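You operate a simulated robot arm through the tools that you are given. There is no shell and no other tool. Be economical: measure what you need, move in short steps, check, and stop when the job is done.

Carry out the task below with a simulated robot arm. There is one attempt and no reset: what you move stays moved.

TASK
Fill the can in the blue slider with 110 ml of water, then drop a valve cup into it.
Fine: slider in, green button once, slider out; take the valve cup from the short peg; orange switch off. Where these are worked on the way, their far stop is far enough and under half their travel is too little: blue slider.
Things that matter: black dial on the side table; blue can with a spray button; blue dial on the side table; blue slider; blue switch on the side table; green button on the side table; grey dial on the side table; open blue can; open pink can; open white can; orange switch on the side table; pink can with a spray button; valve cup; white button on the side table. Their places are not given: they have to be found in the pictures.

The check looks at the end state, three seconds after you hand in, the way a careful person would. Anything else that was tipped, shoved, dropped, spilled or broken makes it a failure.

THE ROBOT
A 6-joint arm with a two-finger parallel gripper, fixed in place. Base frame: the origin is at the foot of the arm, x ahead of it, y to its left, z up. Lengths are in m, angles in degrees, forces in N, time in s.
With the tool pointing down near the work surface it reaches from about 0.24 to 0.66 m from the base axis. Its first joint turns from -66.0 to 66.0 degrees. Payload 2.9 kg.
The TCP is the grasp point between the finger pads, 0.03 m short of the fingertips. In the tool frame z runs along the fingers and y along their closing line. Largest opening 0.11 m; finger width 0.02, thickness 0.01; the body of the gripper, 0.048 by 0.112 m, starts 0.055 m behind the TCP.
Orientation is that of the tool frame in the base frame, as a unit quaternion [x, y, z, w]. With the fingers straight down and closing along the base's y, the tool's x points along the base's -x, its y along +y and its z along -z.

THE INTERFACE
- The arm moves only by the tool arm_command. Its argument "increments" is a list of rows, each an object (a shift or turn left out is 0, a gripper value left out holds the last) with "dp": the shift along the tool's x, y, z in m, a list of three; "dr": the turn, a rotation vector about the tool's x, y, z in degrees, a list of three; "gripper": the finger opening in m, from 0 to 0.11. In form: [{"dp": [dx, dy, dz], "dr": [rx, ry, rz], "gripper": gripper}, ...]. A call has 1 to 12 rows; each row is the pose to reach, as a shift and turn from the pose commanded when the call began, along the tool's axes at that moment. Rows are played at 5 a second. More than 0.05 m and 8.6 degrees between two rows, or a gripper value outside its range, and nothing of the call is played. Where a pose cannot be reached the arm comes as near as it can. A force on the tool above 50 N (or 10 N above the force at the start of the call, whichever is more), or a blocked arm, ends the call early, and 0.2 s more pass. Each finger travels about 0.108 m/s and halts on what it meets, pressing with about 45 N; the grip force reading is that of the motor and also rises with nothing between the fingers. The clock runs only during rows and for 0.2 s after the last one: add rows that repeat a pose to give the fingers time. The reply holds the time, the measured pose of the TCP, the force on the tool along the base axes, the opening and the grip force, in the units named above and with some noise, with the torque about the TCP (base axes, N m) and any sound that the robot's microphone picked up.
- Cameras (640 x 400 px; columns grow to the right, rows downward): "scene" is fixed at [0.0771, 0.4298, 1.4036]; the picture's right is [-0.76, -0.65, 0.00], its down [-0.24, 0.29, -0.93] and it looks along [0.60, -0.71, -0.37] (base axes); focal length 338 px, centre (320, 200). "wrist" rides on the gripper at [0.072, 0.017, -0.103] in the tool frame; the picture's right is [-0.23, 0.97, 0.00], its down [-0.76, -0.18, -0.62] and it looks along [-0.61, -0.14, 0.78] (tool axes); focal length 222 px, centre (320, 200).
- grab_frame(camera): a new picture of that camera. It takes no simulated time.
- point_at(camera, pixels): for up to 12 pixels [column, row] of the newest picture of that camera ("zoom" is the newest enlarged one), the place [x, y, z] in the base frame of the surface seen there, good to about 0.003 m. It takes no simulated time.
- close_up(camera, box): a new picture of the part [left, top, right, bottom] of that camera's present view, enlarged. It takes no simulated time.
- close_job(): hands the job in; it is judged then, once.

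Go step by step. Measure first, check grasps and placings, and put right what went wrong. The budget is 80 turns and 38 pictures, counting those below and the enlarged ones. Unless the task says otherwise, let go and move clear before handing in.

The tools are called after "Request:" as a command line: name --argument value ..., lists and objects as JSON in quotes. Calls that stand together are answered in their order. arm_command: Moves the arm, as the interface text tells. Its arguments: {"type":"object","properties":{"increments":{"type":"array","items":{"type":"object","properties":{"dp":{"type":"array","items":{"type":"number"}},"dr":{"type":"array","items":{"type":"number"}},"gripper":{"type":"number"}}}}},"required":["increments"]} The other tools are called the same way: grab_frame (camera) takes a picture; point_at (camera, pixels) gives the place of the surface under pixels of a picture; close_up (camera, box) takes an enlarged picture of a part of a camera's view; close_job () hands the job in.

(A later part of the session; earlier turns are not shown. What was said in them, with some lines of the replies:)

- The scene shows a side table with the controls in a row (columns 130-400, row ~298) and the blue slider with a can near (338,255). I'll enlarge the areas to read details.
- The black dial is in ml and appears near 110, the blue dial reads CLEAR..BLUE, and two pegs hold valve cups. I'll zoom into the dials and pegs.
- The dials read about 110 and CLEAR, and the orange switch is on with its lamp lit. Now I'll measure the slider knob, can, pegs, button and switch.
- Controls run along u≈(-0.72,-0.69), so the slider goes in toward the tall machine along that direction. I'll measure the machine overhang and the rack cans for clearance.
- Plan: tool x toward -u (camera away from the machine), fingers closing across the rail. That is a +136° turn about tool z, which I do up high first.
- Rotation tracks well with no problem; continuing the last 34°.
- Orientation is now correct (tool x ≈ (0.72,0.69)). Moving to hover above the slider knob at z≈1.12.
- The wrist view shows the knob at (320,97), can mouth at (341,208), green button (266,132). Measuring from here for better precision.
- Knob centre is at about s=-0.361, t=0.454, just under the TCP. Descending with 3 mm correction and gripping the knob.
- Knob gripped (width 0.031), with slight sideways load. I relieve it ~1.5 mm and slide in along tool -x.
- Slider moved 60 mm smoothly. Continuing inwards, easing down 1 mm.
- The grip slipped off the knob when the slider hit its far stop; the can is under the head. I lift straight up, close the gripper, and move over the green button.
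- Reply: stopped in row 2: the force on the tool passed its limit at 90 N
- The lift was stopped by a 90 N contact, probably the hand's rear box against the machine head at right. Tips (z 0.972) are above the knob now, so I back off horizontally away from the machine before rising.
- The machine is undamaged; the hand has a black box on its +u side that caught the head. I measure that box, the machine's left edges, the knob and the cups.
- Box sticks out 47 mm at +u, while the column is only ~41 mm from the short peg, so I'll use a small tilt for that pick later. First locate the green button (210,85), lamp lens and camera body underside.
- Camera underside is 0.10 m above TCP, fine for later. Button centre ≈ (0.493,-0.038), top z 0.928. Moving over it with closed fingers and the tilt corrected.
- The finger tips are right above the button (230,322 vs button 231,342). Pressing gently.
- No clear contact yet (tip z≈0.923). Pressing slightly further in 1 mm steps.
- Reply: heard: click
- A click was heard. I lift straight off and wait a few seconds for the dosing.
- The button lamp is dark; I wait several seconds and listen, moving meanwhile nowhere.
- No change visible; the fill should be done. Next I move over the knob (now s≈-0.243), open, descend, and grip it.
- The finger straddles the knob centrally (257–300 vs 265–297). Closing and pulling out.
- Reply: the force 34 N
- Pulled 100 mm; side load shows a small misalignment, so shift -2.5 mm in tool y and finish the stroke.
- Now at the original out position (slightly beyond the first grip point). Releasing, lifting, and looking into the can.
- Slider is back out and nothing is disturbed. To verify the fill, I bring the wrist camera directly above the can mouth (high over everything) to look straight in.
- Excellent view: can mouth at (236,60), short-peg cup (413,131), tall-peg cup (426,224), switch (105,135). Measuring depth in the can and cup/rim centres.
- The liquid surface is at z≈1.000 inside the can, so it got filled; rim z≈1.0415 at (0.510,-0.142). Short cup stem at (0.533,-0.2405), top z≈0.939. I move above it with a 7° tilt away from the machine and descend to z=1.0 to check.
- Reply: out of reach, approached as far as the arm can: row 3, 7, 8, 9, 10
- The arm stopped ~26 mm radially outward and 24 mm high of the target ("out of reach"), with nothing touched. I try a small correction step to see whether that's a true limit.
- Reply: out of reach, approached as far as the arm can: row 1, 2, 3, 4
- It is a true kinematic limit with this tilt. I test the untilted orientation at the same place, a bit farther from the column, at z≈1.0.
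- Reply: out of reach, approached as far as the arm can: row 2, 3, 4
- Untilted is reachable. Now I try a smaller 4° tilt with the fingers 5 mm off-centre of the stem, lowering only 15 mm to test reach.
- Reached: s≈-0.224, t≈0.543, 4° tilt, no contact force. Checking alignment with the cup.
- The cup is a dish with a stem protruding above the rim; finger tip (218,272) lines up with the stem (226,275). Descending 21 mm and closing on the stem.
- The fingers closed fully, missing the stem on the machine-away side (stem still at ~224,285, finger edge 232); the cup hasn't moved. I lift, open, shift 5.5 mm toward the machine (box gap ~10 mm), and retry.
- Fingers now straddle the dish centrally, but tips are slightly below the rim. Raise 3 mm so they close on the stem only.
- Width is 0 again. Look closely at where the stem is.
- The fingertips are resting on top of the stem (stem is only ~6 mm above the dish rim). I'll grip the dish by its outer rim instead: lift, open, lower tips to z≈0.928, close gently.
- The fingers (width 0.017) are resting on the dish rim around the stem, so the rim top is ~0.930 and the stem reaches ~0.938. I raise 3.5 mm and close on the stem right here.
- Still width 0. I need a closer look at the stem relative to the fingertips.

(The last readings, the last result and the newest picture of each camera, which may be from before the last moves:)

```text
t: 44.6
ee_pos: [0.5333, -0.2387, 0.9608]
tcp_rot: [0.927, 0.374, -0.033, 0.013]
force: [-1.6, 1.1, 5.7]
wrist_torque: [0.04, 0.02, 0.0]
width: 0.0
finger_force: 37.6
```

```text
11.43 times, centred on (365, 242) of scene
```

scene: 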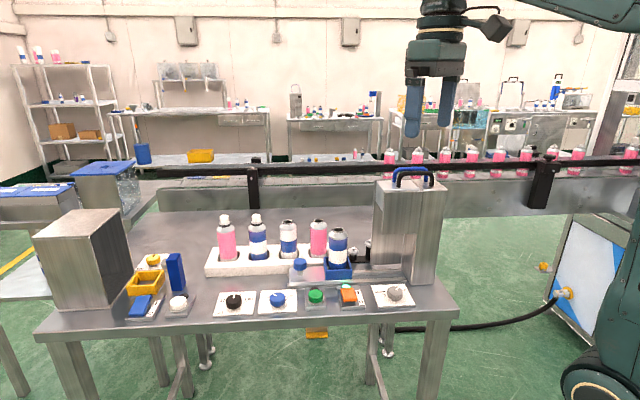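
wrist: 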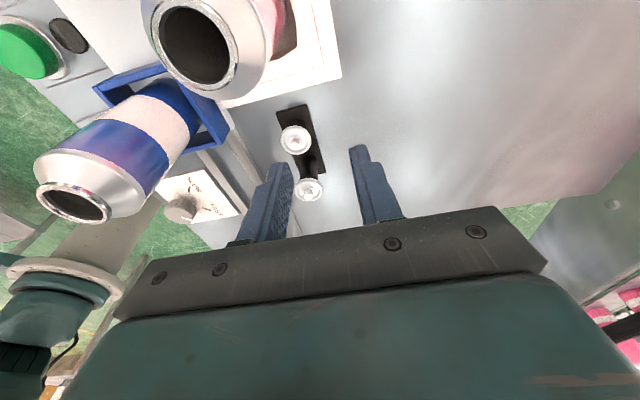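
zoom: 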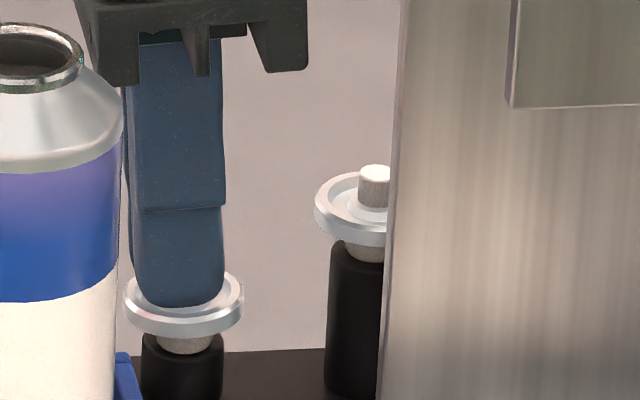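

No stem visible, and only 3 pictures left, so I use point_at on this zoom (free) to understand rim, finger and tall cup heights.

Request:
point_at --camera "zoom" --pixels '[[186, 324], [129, 296], [241, 292], [232, 278], [186, 348], [180, 303], [180, 280], [375, 169], [375, 200], [320, 210], [360, 238], [345, 178]]'

```text
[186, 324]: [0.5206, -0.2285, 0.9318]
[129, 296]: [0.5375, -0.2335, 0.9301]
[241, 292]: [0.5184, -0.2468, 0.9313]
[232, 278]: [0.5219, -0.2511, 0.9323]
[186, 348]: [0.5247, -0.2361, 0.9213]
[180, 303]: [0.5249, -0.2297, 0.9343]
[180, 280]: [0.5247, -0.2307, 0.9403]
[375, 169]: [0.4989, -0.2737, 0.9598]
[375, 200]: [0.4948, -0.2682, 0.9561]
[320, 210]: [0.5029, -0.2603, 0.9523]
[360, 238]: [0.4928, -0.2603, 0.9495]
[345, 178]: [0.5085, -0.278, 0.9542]
```

Geometry says the stem ought to be right between the closed fingers. I lift 25 mm and look whether the cup comes along or what state the stem is in.

Request:
arm_command --increments '[{"dp": [0.0, 0, -0.005]}, {"dp": [0.001, 0, -0.012]}, {"dp": [0.002, 0, -0.025]}, {"dp": [0.002, 0, -0.025]}]'

Request:
close_up --camera "scene" --box '[335, 215, 395, 257]'

```text
t: 45.6
ee_pos: [0.5376, -0.2355, 0.9863]
tcp_rot: [0.926, 0.375, -0.033, 0.013]
force: [0.2, 0.3, -1.3]
wrist_torque: [0.0, 0.02, -0.01]
width: 0.0001
finger_force: 37.8
```

```text
9.52 times, centred on (365, 236) of scene
```

zoom: 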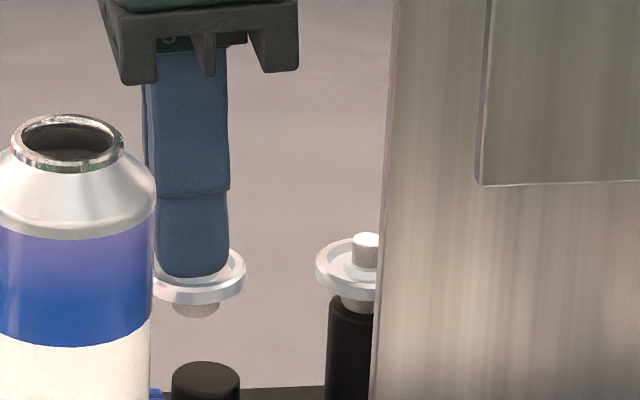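

The cup came up with the fingers — it is held by its stem (despite the 0 width reading). I raise it clear and carry it above the can at (0.510,-0.142), keeping the grip and tilt.

Request:
arm_command --increments '[{"dp": [-0.0021, 0, -0.0299]}, {"dp": [0.0008, 0, -0.0602]}, {"dp": [0.0037, 0, -0.0905]}, {"dp": [0.0016, 0, -0.1204]}, {"dp": [0.0135, -0.03, -0.1212]}, {"dp": [0.0265, -0.06, -0.1221]}, {"dp": [0.0389, -0.088, -0.123]}, {"dp": [0.0389, -0.088, -0.123]}]'

```text
t: 47.4
ee_pos: [0.5102, -0.1369, 1.1064]
tcp_rot: [0.926, 0.375, -0.032, 0.014]
force: [-0.8, 0.1, 0.0]
wrist_torque: [-0.01, 0.01, -0.04]
width: 0.0
finger_force: 39.8
out of reach, approached as far as the arm can: row 4
```

Position s=-0.272, t=0.453, ~2 mm from target. Correcting and lowering to just above the mouth, then a check picture.

Request:
arm_command --increments '[{"dp": [0, 0.002, 0.008]}, {"dp": [0, 0.002, 0.016]}, {"dp": [0, 0.002, 0.016]}]'

Request:
close_up --camera "scene" --box '[310, 200, 370, 242]'

```text
t: 48.2
ee_pos: [0.5105, -0.1411, 1.0895]
tcp_rot: [0.926, 0.375, -0.033, 0.014]
force: [-0.8, -0.1, -0.5]
wrist_torque: [0.01, 0.0, -0.01]
width: 0.0
finger_force: 39.5
```

```text
9.52 times, centred on (340, 221) of scene
```

zoom: 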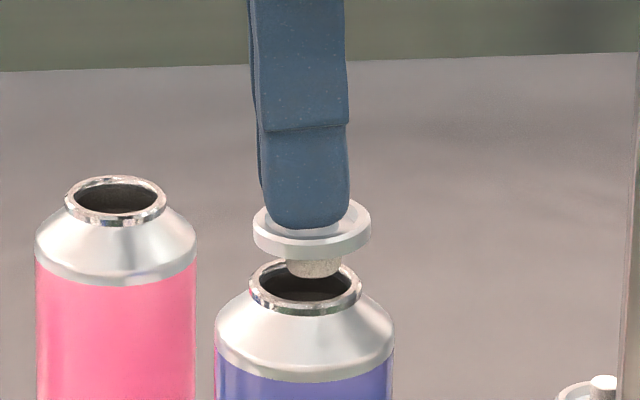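

Cup hangs just above the mouth; hub (314,270) looks ~2 mm right of the mouth centre (305,287). Measuring with point_at.

Request:
point_at --camera "zoom" --pixels '[[253, 290], [357, 288], [303, 310], [298, 262], [314, 273], [295, 270], [335, 268], [312, 250], [256, 240], [368, 220], [310, 215], [350, 207]]'

```text
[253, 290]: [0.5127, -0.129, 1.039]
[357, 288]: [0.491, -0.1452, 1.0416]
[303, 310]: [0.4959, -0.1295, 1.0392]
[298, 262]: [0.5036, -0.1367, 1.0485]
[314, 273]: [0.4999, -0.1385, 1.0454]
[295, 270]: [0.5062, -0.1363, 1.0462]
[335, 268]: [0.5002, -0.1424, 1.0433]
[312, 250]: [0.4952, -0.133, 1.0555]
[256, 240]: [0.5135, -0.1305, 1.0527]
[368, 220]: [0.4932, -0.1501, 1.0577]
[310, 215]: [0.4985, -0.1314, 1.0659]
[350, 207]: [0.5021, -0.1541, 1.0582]
```

Hub centre is within ~2 mm of the mouth centre; the cup leans a few degrees with the hand. I straighten by 6°, correct the offset, and lower until it seats.

Request:
arm_command --increments '[{"dp": [-0.0018, -0.001, 0], "dr": [0, 3, 0]}, {"dp": [-0.0036, -0.0015, 0], "dr": [0, 6, 0]}, {"dp": [-0.0036, -0.0015, 0], "dr": [0, 6, 0]}, {"dp": [-0.0033, -0.0015, 0.004], "dr": [0, 6, 0]}, {"dp": [-0.0031, -0.0015, 0.007], "dr": [0, 6, 0]}, {"dp": [-0.003, -0.0015, 0.009], "dr": [0, 6, 0]}, {"dp": [-0.003, -0.0015, 0.009], "dr": [0, 6, 0]}]'

```text
t: 49.8
ee_pos: [0.5077, -0.1435, 1.0818]
tcp_rot: [0.927, 0.375, 0.016, -0.007]
force: [-0.6, 0.5, -0.8]
wrist_torque: [0.01, -0.03, 0.02]
width: 0.0
finger_force: 39.6
```

No contact yet; lowering in 1 mm steps.

Request:
arm_command --increments '[{"dp": [0, 0, 0.001]}, {"dp": [0, 0, 0.002]}, {"dp": [0, 0, 0.003]}, {"dp": [0, 0, 0.003]}]'

```text
t: 50.8
ee_pos: [0.5071, -0.1444, 1.0797]
tcp_rot: [0.926, 0.376, 0.017, -0.006]
force: [0.1, 1.2, 8.3]
wrist_torque: [0.05, 0.01, 0.0]
width: 0.0001
finger_force: 40.0
```

Contact (8 N) at the expected seating height. Releasing gently and rising straight up.

Request:
arm_command --increments '[{"dp": [0, 0, -0.001]}, {"dp": [0, 0, -0.001], "gripper": 0.006}, {"dp": [0, 0, -0.001], "gripper": 0.014}, {"dp": [0, 0, -0.001], "gripper": 0.025}, {"dp": [0, 0, -0.001], "gripper": 0.035}, {"dp": [0, 0, -0.006], "gripper": 0.035}, {"dp": [0, 0, -0.015]}, {"dp": [0, 0, -0.04]}, {"dp": [0, 0, -0.07]}, {"dp": [0, 0, -0.07]}]'

Request:
close_up --camera "scene" --box '[280, 210, 400, 310]'

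```text
t: 53.0
ee_pos: [0.5062, -0.146, 1.1482]
tcp_rot: [0.927, 0.375, 0.017, -0.007]
force: [-0.4, -0.2, 0.4]
wrist_torque: [0.0, 0.0, 0.01]
width: 0.0349
finger_force: 0.0
```

```text
4.00 times, centred on (340, 260) of scene
```

zoom: 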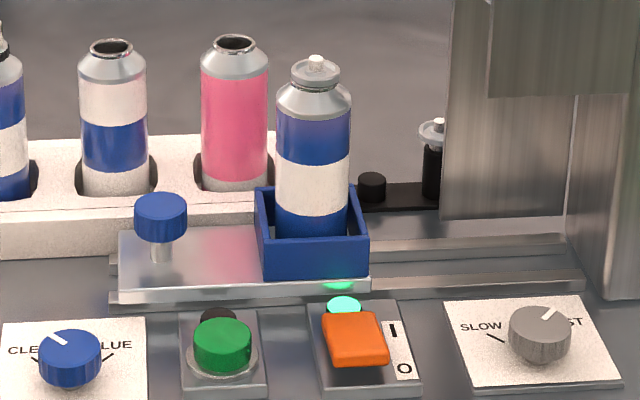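

The cup sits level on the can and everything else is in place. The orange rocker's near (O) end is raised (z≈0.928 at t≈0.352); I move over it with closed fingers, straightening the hand.

Request:
arm_command --increments '[{"dp": [-0.003, -0.035, 0], "dr": [0, -1, 0], "gripper": 0.0}, {"dp": [-0.007, -0.07, 0], "dr": [0, -2.1, 0]}, {"dp": [-0.011, -0.1035, 0], "dr": [0, -2.1, 0]}, {"dp": [-0.0125, -0.1035, 0.04], "dr": [0, -2.1, 0]}, {"dp": [-0.014, -0.1035, 0.08], "dr": [0, -2.1, 0]}, {"dp": [-0.0154, -0.1035, 0.12], "dr": [0, -2.1, 0]}, {"dp": [-0.017, -0.1035, 0.163], "dr": [0, -2.1, 0]}, {"dp": [-0.017, -0.1035, 0.163], "dr": [0, -2.1, 0]}]'

```text
t: 54.8
ee_pos: [0.4262, -0.0772, 0.9843]
tcp_rot: [0.927, 0.375, -0.001, 0.0]
force: [-0.5, -0.7, 0.0]
wrist_torque: [0.02, 0.01, -0.02]
width: 0.0
finger_force: 37.5
```

Position s=-0.253, t=0.3515 as wanted, tips 26 mm above the rocker. Pressing down gradually.

Request:
arm_command --increments '[{"dp": [0, 0, 0.015]}, {"dp": [0, 0, 0.023]}, {"dp": [0, 0, 0.026]}, {"dp": [0, 0, 0.028]}, {"dp": [0, 0, 0.03]}, {"dp": [0, 0, 0.032]}]'

```text
t: 56.2
ee_pos: [0.4251, -0.0793, 0.9522]
tcp_rot: [0.927, 0.375, 0.0, 0.0]
force: [0.3, -0.2, -0.1]
wrist_torque: [0.01, -0.02, -0.02]
width: 0.0
finger_force: 37.9
```

No click yet (tips 0.922); a few mm more.

Request:
arm_command --increments '[{"dp": [0, 0, 0.0015]}, {"dp": [0, 0, 0.003]}, {"dp": [0, 0, 0.0045]}]'

```text
t: 57.0
ee_pos: [0.4258, -0.0775, 0.9515]
tcp_rot: [0.927, 0.376, 0.0, 0.002]
force: [-7.2, 0.7, 12.0]
wrist_torque: [-0.03, 0.14, -0.05]
width: 0.0
finger_force: 38.0
stopped in row 3: the force on the tool passed its limit at 52 N (the readings are from after the stop); the commanded pose is now the measured one
```

52 N without a click, at tip z≈0.92. I re-measure the rocker's geometry from the last zoom before pressing again.

Request:
point_at --camera "zoom" --pixels '[[333, 358], [385, 355], [358, 356], [326, 318], [376, 316], [350, 315], [354, 335], [360, 366], [392, 326], [405, 375], [362, 385], [345, 345]]'

```text
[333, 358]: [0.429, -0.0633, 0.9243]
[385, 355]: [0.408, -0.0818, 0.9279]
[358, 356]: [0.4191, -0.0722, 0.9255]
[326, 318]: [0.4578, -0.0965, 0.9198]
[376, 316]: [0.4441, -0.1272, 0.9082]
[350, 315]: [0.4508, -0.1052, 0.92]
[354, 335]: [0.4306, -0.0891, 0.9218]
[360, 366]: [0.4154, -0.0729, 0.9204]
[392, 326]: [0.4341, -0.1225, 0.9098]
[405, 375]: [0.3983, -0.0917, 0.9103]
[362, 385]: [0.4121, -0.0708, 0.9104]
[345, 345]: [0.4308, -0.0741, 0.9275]
```

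The rocker's front edge is at t≈0.343 (z 0.927), so it has been pushed down ~6 mm, likely toggled, but I heard no click. Pressing the O end again is harmless, so I re-press nearer its front edge for full tilt.

Request:
arm_command --increments '[{"dp": [0, 0, -0.02]}, {"dp": [0, -0.0075, -0.02]}, {"dp": [0, -0.0075, -0.01]}, {"dp": [0, -0.0075, -0.004]}, {"dp": [0, -0.0075, -0.001]}]'

```text
t: 58.2
ee_pos: [0.4197, -0.0725, 0.9519]
tcp_rot: [0.927, 0.375, 0.002, 0.002]
force: [0.4, 0.6, 0.3]
wrist_torque: [-0.01, -0.04, 0.03]
width: 0.0
finger_force: 38.1
```

No force at tip z 0.922 over the front edge that originally stood at 0.927. Pressing on in 1 mm steps.

Request:
arm_command --increments '[{"dp": [0, 0, 0.001]}, {"dp": [0, 0, 0.002]}, {"dp": [0, 0, 0.003]}, {"dp": [0, 0, 0.004]}]'

```text
t: 59.2
ee_pos: [0.4199, -0.0732, 0.9506]
tcp_rot: [0.927, 0.375, 0.002, 0.003]
force: [-15.2, 2.1, 36.9]
wrist_torque: [-0.2, 0.15, -0.07]
width: 0.0
finger_force: 37.6
```

The front (O) end is hard against its stop at z≈0.9205, 6 mm below where it stood before: the switch is rocked to O. Lifting away and clear.

Request:
arm_command --increments '[{"dp": [0, 0, -0.01]}, {"dp": [0, 0, -0.05]}, {"dp": [0, 0, -0.1]}, {"dp": [0, 0, -0.15]}, {"dp": [0, -0.04, -0.18]}, {"dp": [0, -0.06, -0.2]}, {"dp": [0, -0.06, -0.2]}]'

Request:
grab_frame --camera "scene"

```text
t: 60.9
ee_pos: [0.3755, -0.0298, 1.1464]
tcp_rot: [0.927, 0.375, 0.001, 0.001]
force: [0.2, -0.1, -0.4]
wrist_torque: [-0.02, 0.02, -0.02]
width: 0.0
finger_force: 37.5
```

```text
refused: no pictures are left
```

No pictures remain. As a free check I query the rocker pixels once more, in case the depth is live.

Request:
point_at --camera "zoom" --pixels '[[345, 345], [358, 356], [350, 315], [326, 318], [354, 335], [316, 62], [360, 366]]'

```text
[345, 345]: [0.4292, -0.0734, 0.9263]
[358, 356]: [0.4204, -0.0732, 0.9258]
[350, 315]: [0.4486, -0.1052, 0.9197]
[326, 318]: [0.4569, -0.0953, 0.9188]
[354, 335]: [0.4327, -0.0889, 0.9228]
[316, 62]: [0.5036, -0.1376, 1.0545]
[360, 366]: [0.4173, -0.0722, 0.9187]
```

Unclear whether that depth is live; I test with pixel (402,38), where the gripper now stands but did not in that picture.

Request:
point_at --camera "zoom" --pixels '[[402, 38], [402, 60], [395, 20]]'

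```text
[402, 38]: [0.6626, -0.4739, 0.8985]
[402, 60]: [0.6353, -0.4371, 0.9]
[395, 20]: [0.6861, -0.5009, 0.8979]
```

The depth is frozen, so it adds nothing. The press readings do: the contact force leaned toward the front (v ≈ -12 N with 37 N up), so the rocker face now slopes down to O, and its front end is 6 mm lower. Arm is clear; handing in.

Request:
close_job

```text
The job is handed in.
```

I handed the job in with the can filled, the valve cup seated level on it and the slider back out; the orange switch should be off, but I had no picture left to see it.

- **Filling:** I pushed the slider to its far stop and pressed the green button once, and heard a click. The liquid then sat about 4 cm below the rim. The ml dial looked to be at about 110 and the other dial at CLEAR; I did not touch either dial.
- **Valve cup:** it came from the short peg. The last picture shows it level on the can, with everything else in place.
- **Orange switch:** I heard no click when I pressed its O end. Its front end stopped about 6 mm lower than before, and the contact force fits the rocker leaning to O.
- **Contact:** after the slider reached its stop, the hand hit the filling machine at about 90 N while lifting. I saw no damage or shift in the pictures afterwards.
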